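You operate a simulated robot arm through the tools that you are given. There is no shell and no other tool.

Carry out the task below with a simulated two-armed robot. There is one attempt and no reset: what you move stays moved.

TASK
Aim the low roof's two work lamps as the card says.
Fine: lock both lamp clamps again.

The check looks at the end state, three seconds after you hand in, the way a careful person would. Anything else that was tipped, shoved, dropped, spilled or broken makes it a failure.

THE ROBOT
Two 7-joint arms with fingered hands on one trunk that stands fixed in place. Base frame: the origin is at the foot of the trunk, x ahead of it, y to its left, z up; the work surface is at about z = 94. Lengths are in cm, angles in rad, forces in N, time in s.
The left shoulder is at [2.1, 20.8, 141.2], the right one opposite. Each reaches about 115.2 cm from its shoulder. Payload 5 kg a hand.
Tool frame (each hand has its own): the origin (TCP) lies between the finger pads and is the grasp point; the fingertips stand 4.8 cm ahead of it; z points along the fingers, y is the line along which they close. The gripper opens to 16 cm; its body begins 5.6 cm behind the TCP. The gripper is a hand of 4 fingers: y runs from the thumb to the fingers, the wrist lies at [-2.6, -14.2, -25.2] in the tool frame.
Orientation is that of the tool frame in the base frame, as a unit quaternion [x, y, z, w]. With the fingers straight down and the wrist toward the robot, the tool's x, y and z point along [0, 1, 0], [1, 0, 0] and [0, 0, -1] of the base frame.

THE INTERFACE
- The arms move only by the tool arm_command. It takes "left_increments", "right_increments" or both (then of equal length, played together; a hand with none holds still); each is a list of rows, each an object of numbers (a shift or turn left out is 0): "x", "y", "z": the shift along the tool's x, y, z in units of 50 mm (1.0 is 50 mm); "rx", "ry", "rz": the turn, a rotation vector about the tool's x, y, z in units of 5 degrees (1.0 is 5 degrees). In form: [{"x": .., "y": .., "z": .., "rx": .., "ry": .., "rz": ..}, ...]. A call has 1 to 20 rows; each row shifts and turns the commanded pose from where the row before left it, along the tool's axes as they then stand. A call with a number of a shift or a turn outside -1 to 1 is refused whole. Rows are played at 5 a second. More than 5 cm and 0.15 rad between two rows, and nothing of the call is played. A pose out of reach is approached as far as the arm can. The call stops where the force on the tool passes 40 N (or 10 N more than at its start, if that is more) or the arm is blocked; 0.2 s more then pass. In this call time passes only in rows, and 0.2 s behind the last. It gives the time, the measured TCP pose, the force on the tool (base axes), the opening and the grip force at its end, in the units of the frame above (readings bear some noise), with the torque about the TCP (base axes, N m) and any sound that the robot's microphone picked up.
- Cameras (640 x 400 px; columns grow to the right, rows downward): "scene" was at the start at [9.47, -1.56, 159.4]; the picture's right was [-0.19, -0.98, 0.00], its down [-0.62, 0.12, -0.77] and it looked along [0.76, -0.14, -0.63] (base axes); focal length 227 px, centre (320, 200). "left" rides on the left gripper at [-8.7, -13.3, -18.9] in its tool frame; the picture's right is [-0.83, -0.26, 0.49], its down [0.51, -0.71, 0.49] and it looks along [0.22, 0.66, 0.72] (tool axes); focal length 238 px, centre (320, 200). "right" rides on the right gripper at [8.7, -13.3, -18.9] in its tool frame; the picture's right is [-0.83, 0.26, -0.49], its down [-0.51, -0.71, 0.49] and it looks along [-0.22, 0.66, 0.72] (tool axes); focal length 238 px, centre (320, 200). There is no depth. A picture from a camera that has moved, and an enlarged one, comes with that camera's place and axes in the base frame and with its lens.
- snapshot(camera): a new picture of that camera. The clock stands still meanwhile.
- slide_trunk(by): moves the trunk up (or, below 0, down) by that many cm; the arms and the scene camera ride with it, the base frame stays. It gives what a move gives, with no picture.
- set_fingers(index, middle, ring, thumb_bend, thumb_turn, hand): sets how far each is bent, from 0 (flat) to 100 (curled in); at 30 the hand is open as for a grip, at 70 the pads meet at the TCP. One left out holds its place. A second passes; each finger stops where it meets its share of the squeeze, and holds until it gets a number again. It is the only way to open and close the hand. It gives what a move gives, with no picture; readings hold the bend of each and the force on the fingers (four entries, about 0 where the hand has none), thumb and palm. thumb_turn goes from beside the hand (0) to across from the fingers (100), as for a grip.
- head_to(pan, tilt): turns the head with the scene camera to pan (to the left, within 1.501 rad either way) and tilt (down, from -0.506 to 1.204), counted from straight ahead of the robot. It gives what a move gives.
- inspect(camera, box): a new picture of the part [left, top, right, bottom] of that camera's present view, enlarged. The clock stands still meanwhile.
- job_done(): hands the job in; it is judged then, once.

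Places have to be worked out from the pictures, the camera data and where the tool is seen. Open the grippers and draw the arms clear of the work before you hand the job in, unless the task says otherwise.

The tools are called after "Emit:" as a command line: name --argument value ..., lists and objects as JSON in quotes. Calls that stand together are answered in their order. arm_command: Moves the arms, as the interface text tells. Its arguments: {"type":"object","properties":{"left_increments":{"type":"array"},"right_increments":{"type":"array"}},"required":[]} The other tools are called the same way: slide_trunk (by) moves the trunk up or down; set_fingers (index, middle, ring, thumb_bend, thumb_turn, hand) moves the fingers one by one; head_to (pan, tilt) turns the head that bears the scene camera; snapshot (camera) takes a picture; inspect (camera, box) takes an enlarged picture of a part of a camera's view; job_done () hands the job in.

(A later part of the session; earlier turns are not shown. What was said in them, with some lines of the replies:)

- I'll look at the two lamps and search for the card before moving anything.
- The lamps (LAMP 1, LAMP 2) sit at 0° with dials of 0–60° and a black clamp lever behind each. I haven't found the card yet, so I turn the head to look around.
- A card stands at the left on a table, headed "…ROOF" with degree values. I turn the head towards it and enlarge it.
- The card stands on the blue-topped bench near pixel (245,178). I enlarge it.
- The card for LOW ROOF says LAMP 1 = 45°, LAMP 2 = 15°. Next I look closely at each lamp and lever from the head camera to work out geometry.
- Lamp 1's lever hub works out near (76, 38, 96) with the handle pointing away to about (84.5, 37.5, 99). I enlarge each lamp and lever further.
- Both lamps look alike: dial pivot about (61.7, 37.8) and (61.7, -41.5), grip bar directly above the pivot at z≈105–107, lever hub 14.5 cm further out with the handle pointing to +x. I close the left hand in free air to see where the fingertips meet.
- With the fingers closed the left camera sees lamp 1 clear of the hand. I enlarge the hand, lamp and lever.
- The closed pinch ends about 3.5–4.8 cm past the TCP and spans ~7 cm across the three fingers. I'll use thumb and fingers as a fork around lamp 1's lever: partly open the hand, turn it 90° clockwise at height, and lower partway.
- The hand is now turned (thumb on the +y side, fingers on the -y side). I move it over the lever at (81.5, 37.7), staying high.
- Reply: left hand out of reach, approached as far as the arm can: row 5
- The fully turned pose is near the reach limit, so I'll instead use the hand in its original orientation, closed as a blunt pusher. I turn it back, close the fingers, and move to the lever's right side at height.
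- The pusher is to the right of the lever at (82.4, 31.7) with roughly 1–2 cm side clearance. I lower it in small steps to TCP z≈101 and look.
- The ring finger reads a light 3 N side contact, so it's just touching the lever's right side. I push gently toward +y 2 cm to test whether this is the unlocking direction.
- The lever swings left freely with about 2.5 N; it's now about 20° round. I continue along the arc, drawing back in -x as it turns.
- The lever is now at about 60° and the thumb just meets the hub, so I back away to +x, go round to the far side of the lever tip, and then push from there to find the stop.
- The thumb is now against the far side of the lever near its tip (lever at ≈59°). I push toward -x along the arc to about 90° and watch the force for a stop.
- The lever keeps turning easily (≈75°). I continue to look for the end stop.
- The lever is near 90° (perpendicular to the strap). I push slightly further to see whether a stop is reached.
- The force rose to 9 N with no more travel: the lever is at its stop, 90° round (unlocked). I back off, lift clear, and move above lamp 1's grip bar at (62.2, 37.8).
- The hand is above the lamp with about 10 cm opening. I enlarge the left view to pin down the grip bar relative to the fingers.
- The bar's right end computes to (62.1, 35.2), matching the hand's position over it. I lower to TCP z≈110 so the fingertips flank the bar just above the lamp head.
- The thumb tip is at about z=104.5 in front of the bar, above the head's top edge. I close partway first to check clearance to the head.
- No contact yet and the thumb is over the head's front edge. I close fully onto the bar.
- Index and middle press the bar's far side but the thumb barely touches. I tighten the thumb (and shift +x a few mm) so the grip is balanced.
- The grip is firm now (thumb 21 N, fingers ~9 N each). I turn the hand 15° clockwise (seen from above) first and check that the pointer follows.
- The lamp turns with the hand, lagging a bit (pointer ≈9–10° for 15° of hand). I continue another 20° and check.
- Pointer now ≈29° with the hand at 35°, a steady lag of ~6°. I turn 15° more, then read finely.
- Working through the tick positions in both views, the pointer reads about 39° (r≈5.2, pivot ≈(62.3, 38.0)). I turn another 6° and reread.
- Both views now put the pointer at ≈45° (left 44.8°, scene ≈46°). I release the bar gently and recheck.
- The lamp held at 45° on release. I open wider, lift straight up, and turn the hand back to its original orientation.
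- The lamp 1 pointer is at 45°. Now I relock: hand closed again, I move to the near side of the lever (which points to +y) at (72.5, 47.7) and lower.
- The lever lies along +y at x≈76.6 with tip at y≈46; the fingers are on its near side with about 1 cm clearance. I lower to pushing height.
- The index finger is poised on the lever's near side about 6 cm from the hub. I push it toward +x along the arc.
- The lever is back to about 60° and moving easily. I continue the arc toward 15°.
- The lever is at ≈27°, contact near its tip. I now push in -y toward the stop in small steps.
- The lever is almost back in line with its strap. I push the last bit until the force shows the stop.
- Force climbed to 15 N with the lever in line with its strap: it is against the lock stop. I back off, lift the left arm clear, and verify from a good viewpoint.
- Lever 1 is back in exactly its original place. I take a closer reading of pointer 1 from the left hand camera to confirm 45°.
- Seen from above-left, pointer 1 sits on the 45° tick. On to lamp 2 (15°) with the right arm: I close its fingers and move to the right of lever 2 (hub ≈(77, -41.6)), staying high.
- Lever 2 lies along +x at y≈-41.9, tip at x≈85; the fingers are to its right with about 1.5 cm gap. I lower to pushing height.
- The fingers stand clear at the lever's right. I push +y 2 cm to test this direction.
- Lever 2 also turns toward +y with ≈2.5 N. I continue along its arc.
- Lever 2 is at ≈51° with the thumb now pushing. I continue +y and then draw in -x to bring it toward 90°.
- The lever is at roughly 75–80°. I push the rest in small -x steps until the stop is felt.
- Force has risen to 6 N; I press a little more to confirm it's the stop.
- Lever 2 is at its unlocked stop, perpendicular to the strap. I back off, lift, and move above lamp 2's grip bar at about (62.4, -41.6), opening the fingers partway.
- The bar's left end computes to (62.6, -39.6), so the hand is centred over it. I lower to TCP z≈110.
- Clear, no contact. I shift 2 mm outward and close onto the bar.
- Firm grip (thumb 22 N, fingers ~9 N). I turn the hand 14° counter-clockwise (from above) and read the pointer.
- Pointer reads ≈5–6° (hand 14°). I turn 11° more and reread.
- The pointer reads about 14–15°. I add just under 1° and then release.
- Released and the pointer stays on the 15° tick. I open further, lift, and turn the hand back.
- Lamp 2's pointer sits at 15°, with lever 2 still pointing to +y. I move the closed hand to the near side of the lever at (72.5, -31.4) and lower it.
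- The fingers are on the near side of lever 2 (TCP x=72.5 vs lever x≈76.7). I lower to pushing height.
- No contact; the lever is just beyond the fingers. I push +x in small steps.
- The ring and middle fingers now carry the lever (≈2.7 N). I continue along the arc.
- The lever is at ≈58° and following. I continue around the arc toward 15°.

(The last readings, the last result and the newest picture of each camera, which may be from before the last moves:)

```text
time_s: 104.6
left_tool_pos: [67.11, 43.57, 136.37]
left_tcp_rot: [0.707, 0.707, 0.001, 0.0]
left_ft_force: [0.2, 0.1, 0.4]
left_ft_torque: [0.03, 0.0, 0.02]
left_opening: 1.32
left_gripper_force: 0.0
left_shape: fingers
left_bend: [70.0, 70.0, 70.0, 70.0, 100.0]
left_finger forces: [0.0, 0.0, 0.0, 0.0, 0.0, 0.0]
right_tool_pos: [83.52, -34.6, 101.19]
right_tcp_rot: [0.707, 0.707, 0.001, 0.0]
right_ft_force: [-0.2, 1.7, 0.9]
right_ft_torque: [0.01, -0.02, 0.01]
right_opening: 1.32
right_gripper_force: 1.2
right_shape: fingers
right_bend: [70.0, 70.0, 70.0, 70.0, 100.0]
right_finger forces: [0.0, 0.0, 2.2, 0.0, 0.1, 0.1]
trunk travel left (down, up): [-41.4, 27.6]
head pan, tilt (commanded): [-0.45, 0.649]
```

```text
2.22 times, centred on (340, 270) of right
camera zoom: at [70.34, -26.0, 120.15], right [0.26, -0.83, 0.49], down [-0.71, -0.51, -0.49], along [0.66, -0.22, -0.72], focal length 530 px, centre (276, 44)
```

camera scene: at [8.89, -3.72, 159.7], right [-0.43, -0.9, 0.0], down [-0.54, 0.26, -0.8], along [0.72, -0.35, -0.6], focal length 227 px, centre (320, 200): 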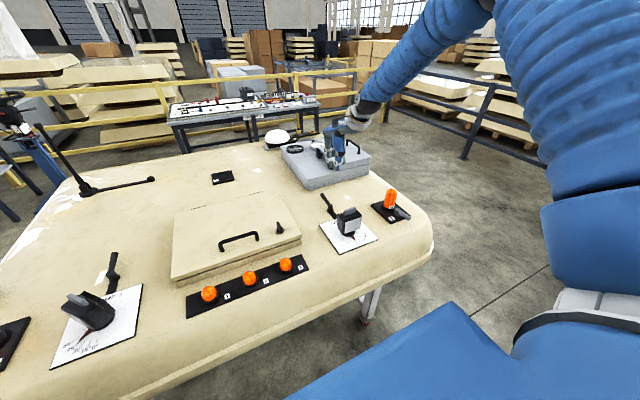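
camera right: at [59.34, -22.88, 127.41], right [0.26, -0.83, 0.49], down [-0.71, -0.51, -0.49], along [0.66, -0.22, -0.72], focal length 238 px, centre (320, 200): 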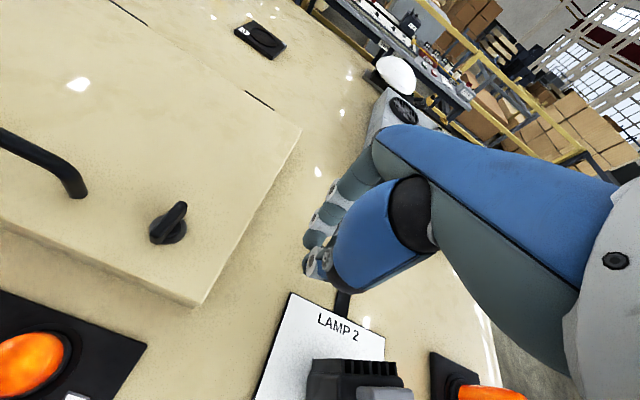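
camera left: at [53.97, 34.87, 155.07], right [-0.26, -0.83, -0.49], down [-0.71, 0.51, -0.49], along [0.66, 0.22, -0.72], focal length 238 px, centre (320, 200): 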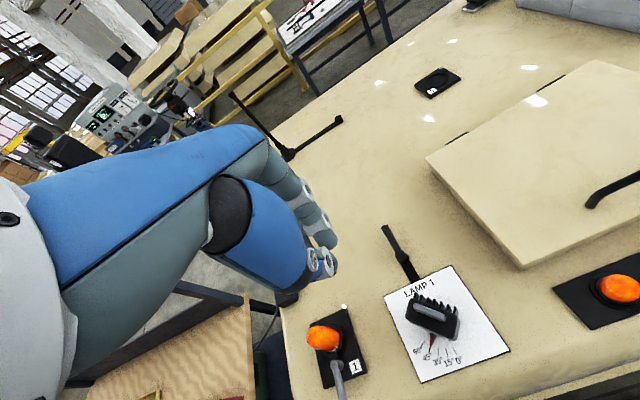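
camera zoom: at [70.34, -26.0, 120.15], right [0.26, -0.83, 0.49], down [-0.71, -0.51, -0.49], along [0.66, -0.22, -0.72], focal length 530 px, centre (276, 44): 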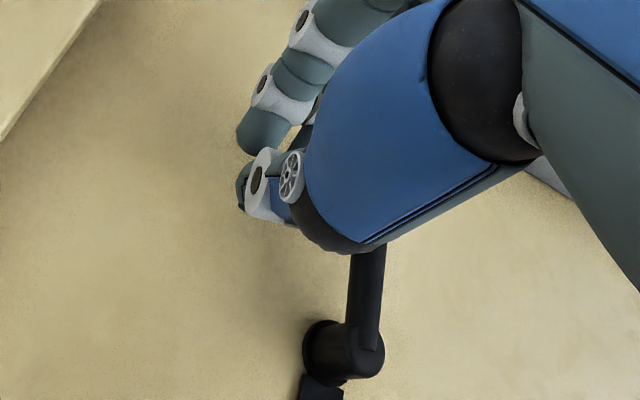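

The lever is at ≈15°. I push -y in small steps to the lock stop.

Emit:
arm_command --right_increments '[{"x": -0.08}, {"x": -0.08}, {"x": -0.08}, {"x": -0.07}, {"x": -0.06}]'

Emit:
inspect --camera "scene" --box '[280, 150, 370, 250]'

Emit:
inspect --camera "right" --box '[240, 180, 440, 360]'

```text
time_s: 105.8
left_tool_pos: [67.02, 43.92, 136.17]
left_tcp_rot: [0.707, 0.707, -0.001, 0.0]
left_ft_force: [0.2, 0.5, 0.1]
left_ft_torque: [-0.02, 0.0, 0.02]
left_opening: 1.33
left_gripper_force: 0.0
left_shape: fingers
left_bend: [70.0, 70.0, 70.0, 70.0, 100.0]
left_finger forces: [0.0, 0.1, 0.1, 0.0, 0.0, 0.1]
right_tool_pos: [83.55, -35.81, 101.33]
right_tcp_rot: [0.706, 0.709, 0.001, 0.001]
right_ft_force: [2.1, 31.2, 9.4]
right_ft_torque: [0.68, -0.21, 0.5]
right_opening: 1.33
right_gripper_force: 16.4
right_shape: fingers
right_bend: [70.0, 70.0, 71.0, 70.0, 100.0]
right_finger forces: [0.1, 0.1, 32.2, 0.0, 0.0, 0.0]
trunk travel left (down, up): [-41.4, 27.6]
head pan, tilt (commanded): [-0.45, 0.649]
```

```text
4.00 times, centred on (325, 200) of scene
camera zoom: at [8.85, -3.32, 159.72], right [-0.43, -0.9, 0.0], down [-0.55, 0.26, -0.8], along [0.72, -0.35, -0.6], focal length 906 px, centre (300, 200)
```

zoom: 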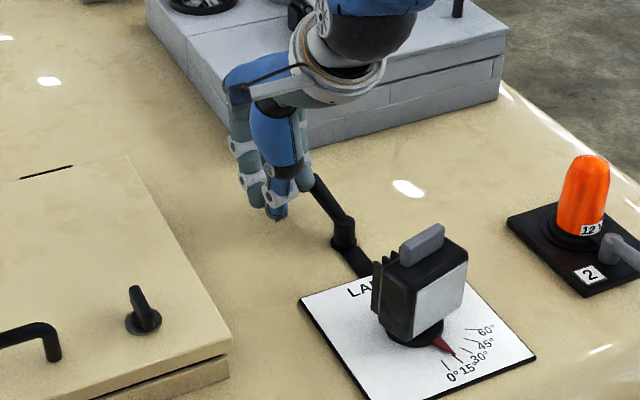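

```text
2.22 times, centred on (340, 270) of right
camera zoom: at [70.3, -27.32, 120.39], right [0.26, -0.83, 0.49], down [-0.71, -0.51, -0.49], along [0.66, -0.22, -0.72], focal length 530 px, centre (276, 44)
```

zoom: 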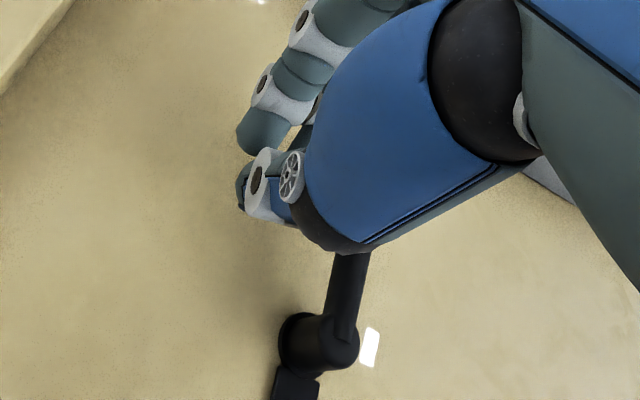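

The force jumped to 31 N at the lock stop. I back off at once, then lift the right arm clear.

Emit:
arm_command --right_increments '[{"x": 0.15}, {"x": 0.25}, {"x": 0.3}, {"z": -0.6}, {"z": -0.8}, {"z": -0.8}, {"z": -0.8}, {"z": -0.8}, {"z": -0.8}, {"z": -0.8}, {"z": -0.8, "y": -0.3}, {"z": -0.6, "y": -0.4}, {"y": -0.8}, {"y": -0.8}, {"y": -0.8}]'

Emit:
head_to --pan -0.55 --tilt 0.75

Emit:
inspect --camera "scene" --box '[290, 160, 360, 230]'

Emit:
snapshot --camera "right"

Emit:
snapshot --camera "scene"

```text
time_s: 109.0
left_tool_pos: [66.97, 43.54, 136.35]
left_tcp_rot: [0.707, 0.707, 0.0, 0.001]
left_ft_force: [-1.5, 0.3, 0.0]
left_ft_torque: [0.01, -0.11, 0.03]
left_opening: 1.34
left_gripper_force: 0.1
left_shape: fingers
left_bend: [70.0, 70.0, 70.0, 70.0, 100.0]
left_finger forces: [0.0, 0.1, 0.1, 0.0, 0.0, 0.1]
right_tool_pos: [67.93, -33.02, 135.29]
right_tcp_rot: [0.707, 0.707, 0.0, 0.001]
right_ft_force: [-0.9, -1.2, 0.6]
right_ft_torque: [0.01, -0.08, 0.02]
right_opening: 1.34
right_gripper_force: 0.0
right_shape: fingers
right_bend: [70.0, 70.0, 70.0, 70.0, 100.0]
right_finger forces: [0.1, 0.1, 0.1, 0.0, 0.0, 0.0]
trunk travel left (down, up): [-41.4, 27.6]
head pan, tilt (commanded): [-0.45, 0.649]
```

```text
time_s: 109.6
left_tool_pos: [67.26, 43.61, 136.2]
left_tcp_rot: [0.707, 0.707, 0.001, -0.001]
left_ft_force: [0.8, -0.1, 0.0]
left_ft_torque: [0.02, 0.04, -0.04]
left_opening: 1.33
left_gripper_force: 0.0
left_shape: fingers
left_bend: [70.0, 70.0, 70.0, 70.0, 100.0]
left_finger forces: [0.0, 0.0, 0.0, 0.1, 0.0, 0.0]
right_tool_pos: [68.18, -33.12, 135.07]
right_tcp_rot: [0.707, 0.707, -0.001, 0.001]
right_ft_force: [-0.1, -0.1, -0.2]
right_ft_torque: [0.0, 0.03, -0.02]
right_opening: 1.3
right_gripper_force: 0.0
right_shape: fingers
right_bend: [70.0, 70.0, 70.0, 70.0, 100.0]
right_finger forces: [0.0, 0.1, 0.0, 0.0, 0.1, 0.0]
trunk travel left (down, up): [-41.4, 27.6]
head pan, tilt (commanded): [-0.55, 0.75]
```

```text
5.71 times, centred on (325, 195) of scene
camera zoom: at [8.17, -4.28, 158.84], right [-0.52, -0.85, 0.0], down [-0.58, 0.36, -0.73], along [0.62, -0.38, -0.68], focal length 1295 px, centre (291, 229)
```

zoom: 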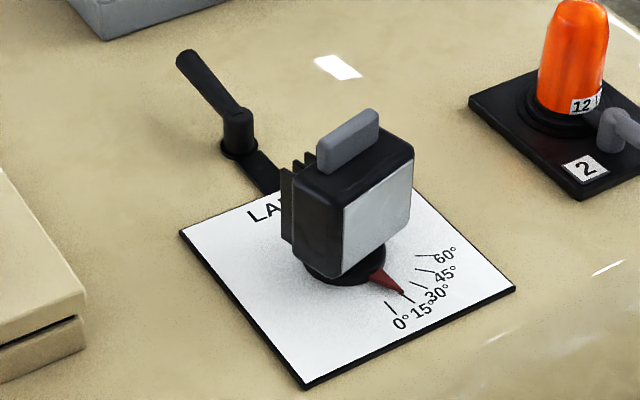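

```text
taken
camera right: at [54.96, -24.51, 154.03], right [0.26, -0.83, 0.49], down [-0.71, -0.51, -0.49], along [0.66, -0.22, -0.72], focal length 238 px, centre (320, 200)
```

right: 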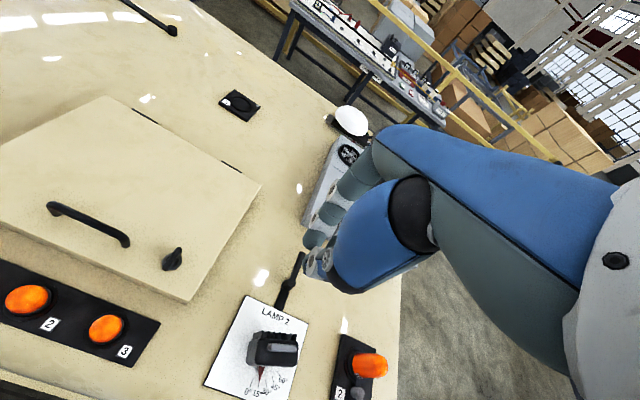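

```text
taken
camera scene: at [8.17, -4.28, 158.84], right [-0.52, -0.85, 0.0], down [-0.58, 0.36, -0.73], along [0.62, -0.38, -0.68], focal length 227 px, centre (320, 200)
```

scene: 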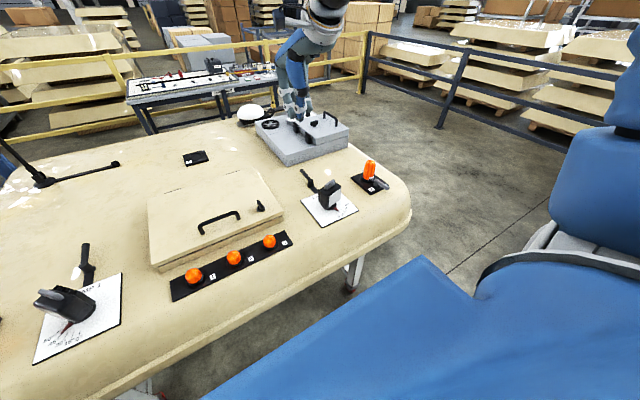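

Lever 2 matches its original locked picture. I take fine readings of pointer 2 (and recheck lamp 1).

Emit:
inspect --camera "right" --box '[230, 340, 300, 400]'

Emit:
inspect --camera "scene" --box '[320, 190, 350, 220]'

Emit:
inspect --camera "left" --box '[400, 310, 480, 390]'

Emit:
inspect --camera "scene" --box '[20, 230, 130, 370]'

```text
6.67 times, centred on (265, 370) of right
camera zoom: at [54.96, -24.51, 154.03], right [0.26, -0.83, 0.49], down [-0.71, -0.51, -0.49], along [0.66, -0.22, -0.72], focal length 1589 px, centre (687, -933)
```

zoom: 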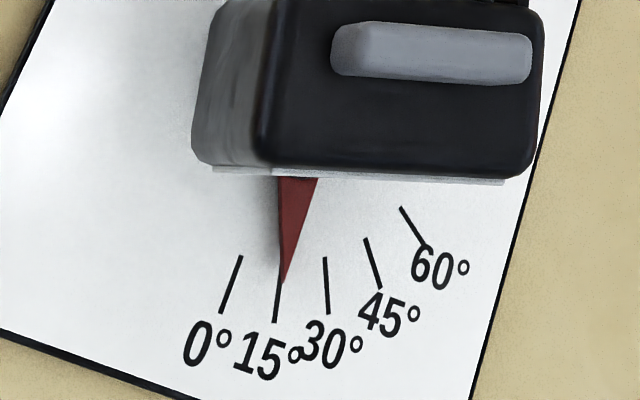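

```text
13.33 times, centred on (335, 205) of scene
camera zoom: at [8.17, -4.28, 158.84], right [-0.52, -0.85, 0.0], down [-0.58, 0.36, -0.73], along [0.62, -0.38, -0.68], focal length 3021 px, centre (120, 133)
```

zoom: 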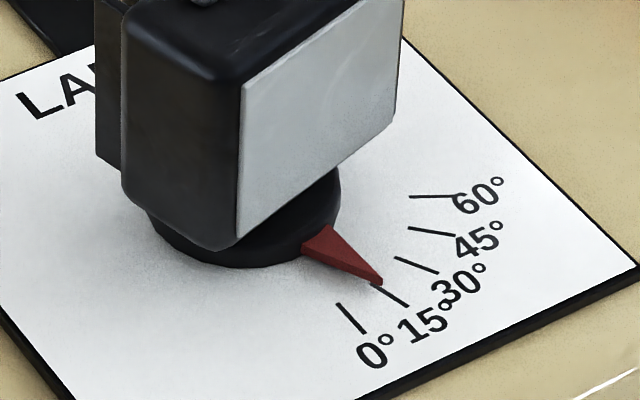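

```text
5.00 times, centred on (440, 350) of left
camera zoom: at [53.93, 34.86, 155.08], right [-0.26, -0.83, -0.49], down [-0.71, 0.51, -0.49], along [0.66, 0.22, -0.72], focal length 1192 px, centre (-280, -550)
```

zoom: 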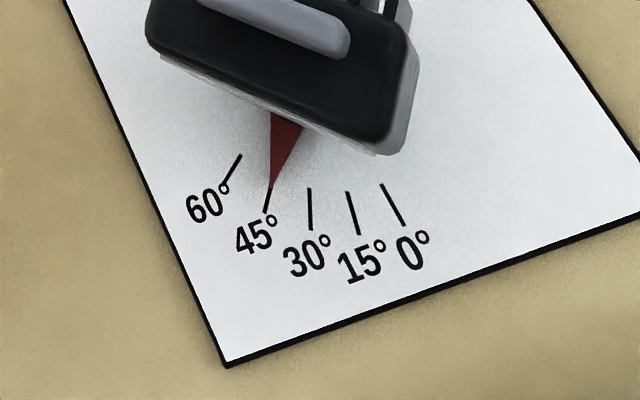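

```text
2.86 times, centred on (75, 300) of scene
camera zoom: at [8.17, -4.28, 158.84], right [-0.52, -0.85, 0.0], down [-0.58, 0.36, -0.73], along [0.62, -0.38, -0.68], focal length 647 px, centre (1020, -86)
```

zoom: 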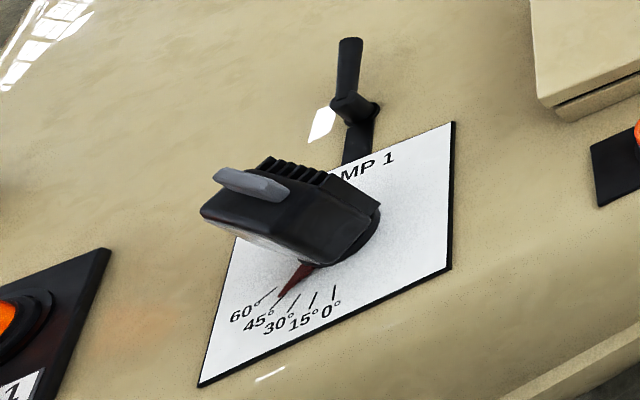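

Pointer 2 reads ≈15° in both views and pointer 1 sits on its 45° tick; both levers are back at their locked stops. I open both hands and draw the arms back and up.

Emit:
set_fingers --hand "left" --index 30 --middle 30 --ring 30 --thumb_bend 30

Emit:
set_fingers --hand "right" --index 30 --middle 30 --ring 30 --thumb_bend 30

Emit:
arm_command --left_increments '[{"z": -0.5, "y": -0.3}, {"z": -0.4, "y": -0.5}, {"y": -0.6}, {"y": -0.6}, {"y": -0.4}]' --right_increments '[{"z": -0.5, "y": -0.3}, {"z": -0.4, "y": -0.5}, {"y": -0.6}, {"y": -0.6}, {"y": -0.4}]'

Emit:
head_to --pan 0.0 --tilt 0.65

Emit:
snapshot --camera "scene"

Emit:
inspect --camera "scene" --box '[60, 180, 320, 340]'

Emit:
inspect --camera "scene" --box '[320, 180, 580, 340]'

```text
time_s: 110.6
left_tool_pos: [67.05, 43.53, 136.17]
left_tcp_rot: [0.707, 0.707, 0.001, 0.0]
left_ft_force: [-0.2, -0.2, 0.4]
left_ft_torque: [0.02, 0.0, 0.01]
left_opening: 16.99
left_gripper_force: 0.0
left_shape: fingers
left_bend: [30.0, 30.0, 30.0, 30.0, 98.0]
left_finger forces: [0.0, 0.1, 0.0, 0.0, 0.0, 0.1]
right_tool_pos: [68.01, -33.06, 135.08]
right_tcp_rot: [0.707, 0.707, 0.001, 0.001]
right_ft_force: [0.4, -0.3, 0.3]
right_ft_torque: [-0.02, -0.05, -0.02]
right_opening: 1.31
right_gripper_force: 0.1
right_shape: fingers
right_bend: [70.0, 70.0, 70.0, 70.0, 100.0]
right_finger forces: [0.0, 0.1, 0.0, 0.0, 0.0, 0.0]
trunk travel left (down, up): [-41.4, 27.6]
head pan, tilt (commanded): [-0.55, 0.75]
```

```text
time_s: 111.6
left_tool_pos: [67.21, 43.51, 136.1]
left_tcp_rot: [0.707, 0.707, 0.001, 0.0]
left_ft_force: [0.1, 0.8, -0.1]
left_ft_torque: [0.0, 0.03, -0.02]
left_opening: 16.95
left_gripper_force: 0.0
left_shape: fingers
left_bend: [30.0, 30.0, 30.0, 30.0, 98.0]
left_finger forces: [0.0, 0.1, 0.0, 0.0, 0.0, 0.0]
right_tool_pos: [68.11, -33.03, 135.07]
right_tcp_rot: [0.707, 0.707, 0.0, 0.0]
right_ft_force: [-0.2, 0.5, -0.5]
right_ft_torque: [0.01, 0.01, 0.01]
right_opening: 16.95
right_gripper_force: 0.0
right_shape: fingers
right_bend: [30.0, 30.0, 30.0, 30.0, 98.0]
right_finger forces: [0.0, 0.0, 0.0, 0.0, 0.0, 0.0]
trunk travel left (down, up): [-41.4, 27.6]
head pan, tilt (commanded): [-0.55, 0.75]
```

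```text
time_s: 112.8
left_tool_pos: [55.08, 43.4, 140.87]
left_tcp_rot: [0.707, 0.707, 0.0, 0.0]
left_ft_force: [1.1, -1.0, 1.2]
left_ft_torque: [0.13, 0.0, 0.03]
left_opening: 17.05
left_gripper_force: 0.1
left_shape: fingers
left_bend: [30.0, 30.0, 30.0, 30.0, 97.0]
left_finger forces: [0.0, 0.1, 0.0, 0.0, 0.1, 0.1]
right_tool_pos: [56.38, -33.47, 139.32]
right_tcp_rot: [0.707, 0.708, 0.0, -0.001]
right_ft_force: [0.9, -1.2, -0.2]
right_ft_torque: [0.14, 0.04, 0.05]
right_opening: 17.03
right_gripper_force: 0.0
right_shape: fingers
right_bend: [30.0, 30.0, 30.0, 30.0, 97.0]
right_finger forces: [0.0, 0.0, 0.1, 0.0, 0.0, 0.0]
right hand out of reach, approached as far as the arm can: row 5
trunk travel left (down, up): [-41.4, 27.6]
head pan, tilt (commanded): [-0.55, 0.75]
```

```text
time_s: 113.8
left_tool_pos: [54.99, 43.7, 140.8]
left_tcp_rot: [0.707, 0.707, 0.0, 0.001]
left_ft_force: [-0.1, -0.1, 0.4]
left_ft_torque: [-0.03, -0.05, 0.02]
left_opening: 17.0
left_gripper_force: 0.1
left_shape: fingers
left_bend: [30.0, 30.0, 30.0, 30.0, 97.0]
left_finger forces: [0.0, 0.0, 0.0, 0.0, 0.1, 0.0]
right_tool_pos: [56.39, -33.16, 139.27]
right_tcp_rot: [0.706, 0.708, 0.0, -0.001]
right_ft_force: [-0.3, -0.5, 1.0]
right_ft_torque: [-0.05, -0.04, -0.02]
right_opening: 17.03
right_gripper_force: 0.0
right_shape: fingers
right_bend: [30.0, 30.0, 30.0, 30.0, 97.0]
right_finger forces: [0.0, 0.0, 0.0, 0.0, 0.1, 0.1]
trunk travel left (down, up): [-41.4, 27.6]
head pan, tilt (commanded): [0.0, 0.649]
```

```text
taken
camera scene: at [9.71, 0.1, 159.7], right [0.0, -1.0, 0.0], down [-0.6, 0.0, -0.8], along [0.8, 0.0, -0.6], focal length 227 px, centre (320, 200)
```

scene: 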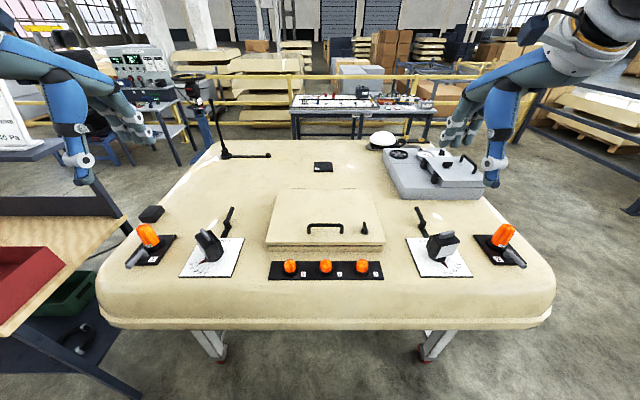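

```text
2.46 times, centred on (190, 260) of scene
camera zoom: at [9.71, 0.1, 159.7], right [0.0, -1.0, 0.0], down [-0.6, 0.0, -0.8], along [0.8, 0.0, -0.6], focal length 558 px, centre (640, 52)
```

zoom: 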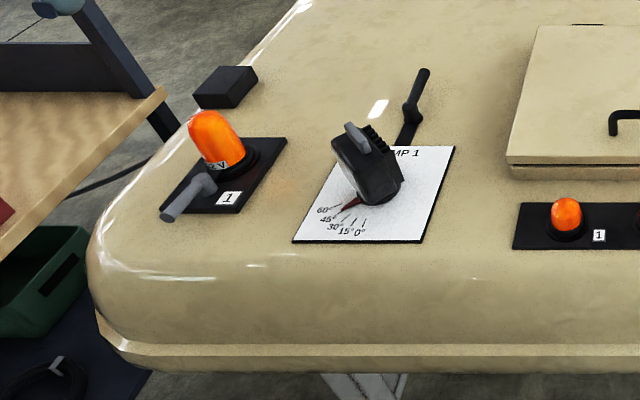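

```text
2.46 times, centred on (450, 260) of scene
camera zoom: at [9.71, 0.1, 159.7], right [0.0, -1.0, 0.0], down [-0.6, 0.0, -0.8], along [0.8, 0.0, -0.6], focal length 558 px, centre (0, 52)
```

zoom: 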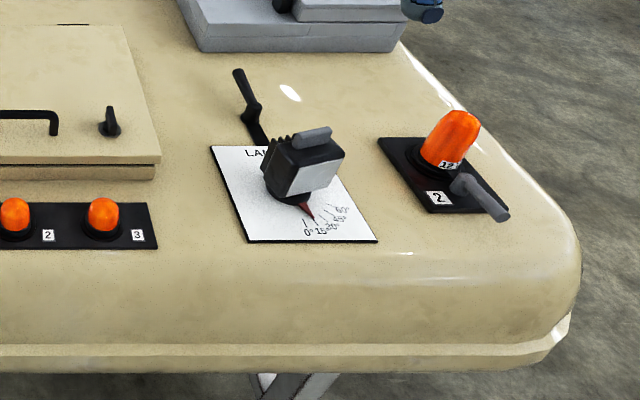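

Lamp 1 is at 45°, lamp 2 at 15°, both levers are back at their locked stops, and nothing else has moved. The hands are open and clear, so I hand the job in.

Emit:
job_done

```text
The job is handed in.
```

Both low-roof work lamps are aimed as the card says: lamp 1 at 45° and lamp 2 at 15°. Close-up readings put each pointer within about a degree of its mark.

I locked both clamps again: each lever is pushed back to its stop and sits where it was at the start. In the last pictures nothing else had moved, and both hands were open and clear of the work when I handed in.
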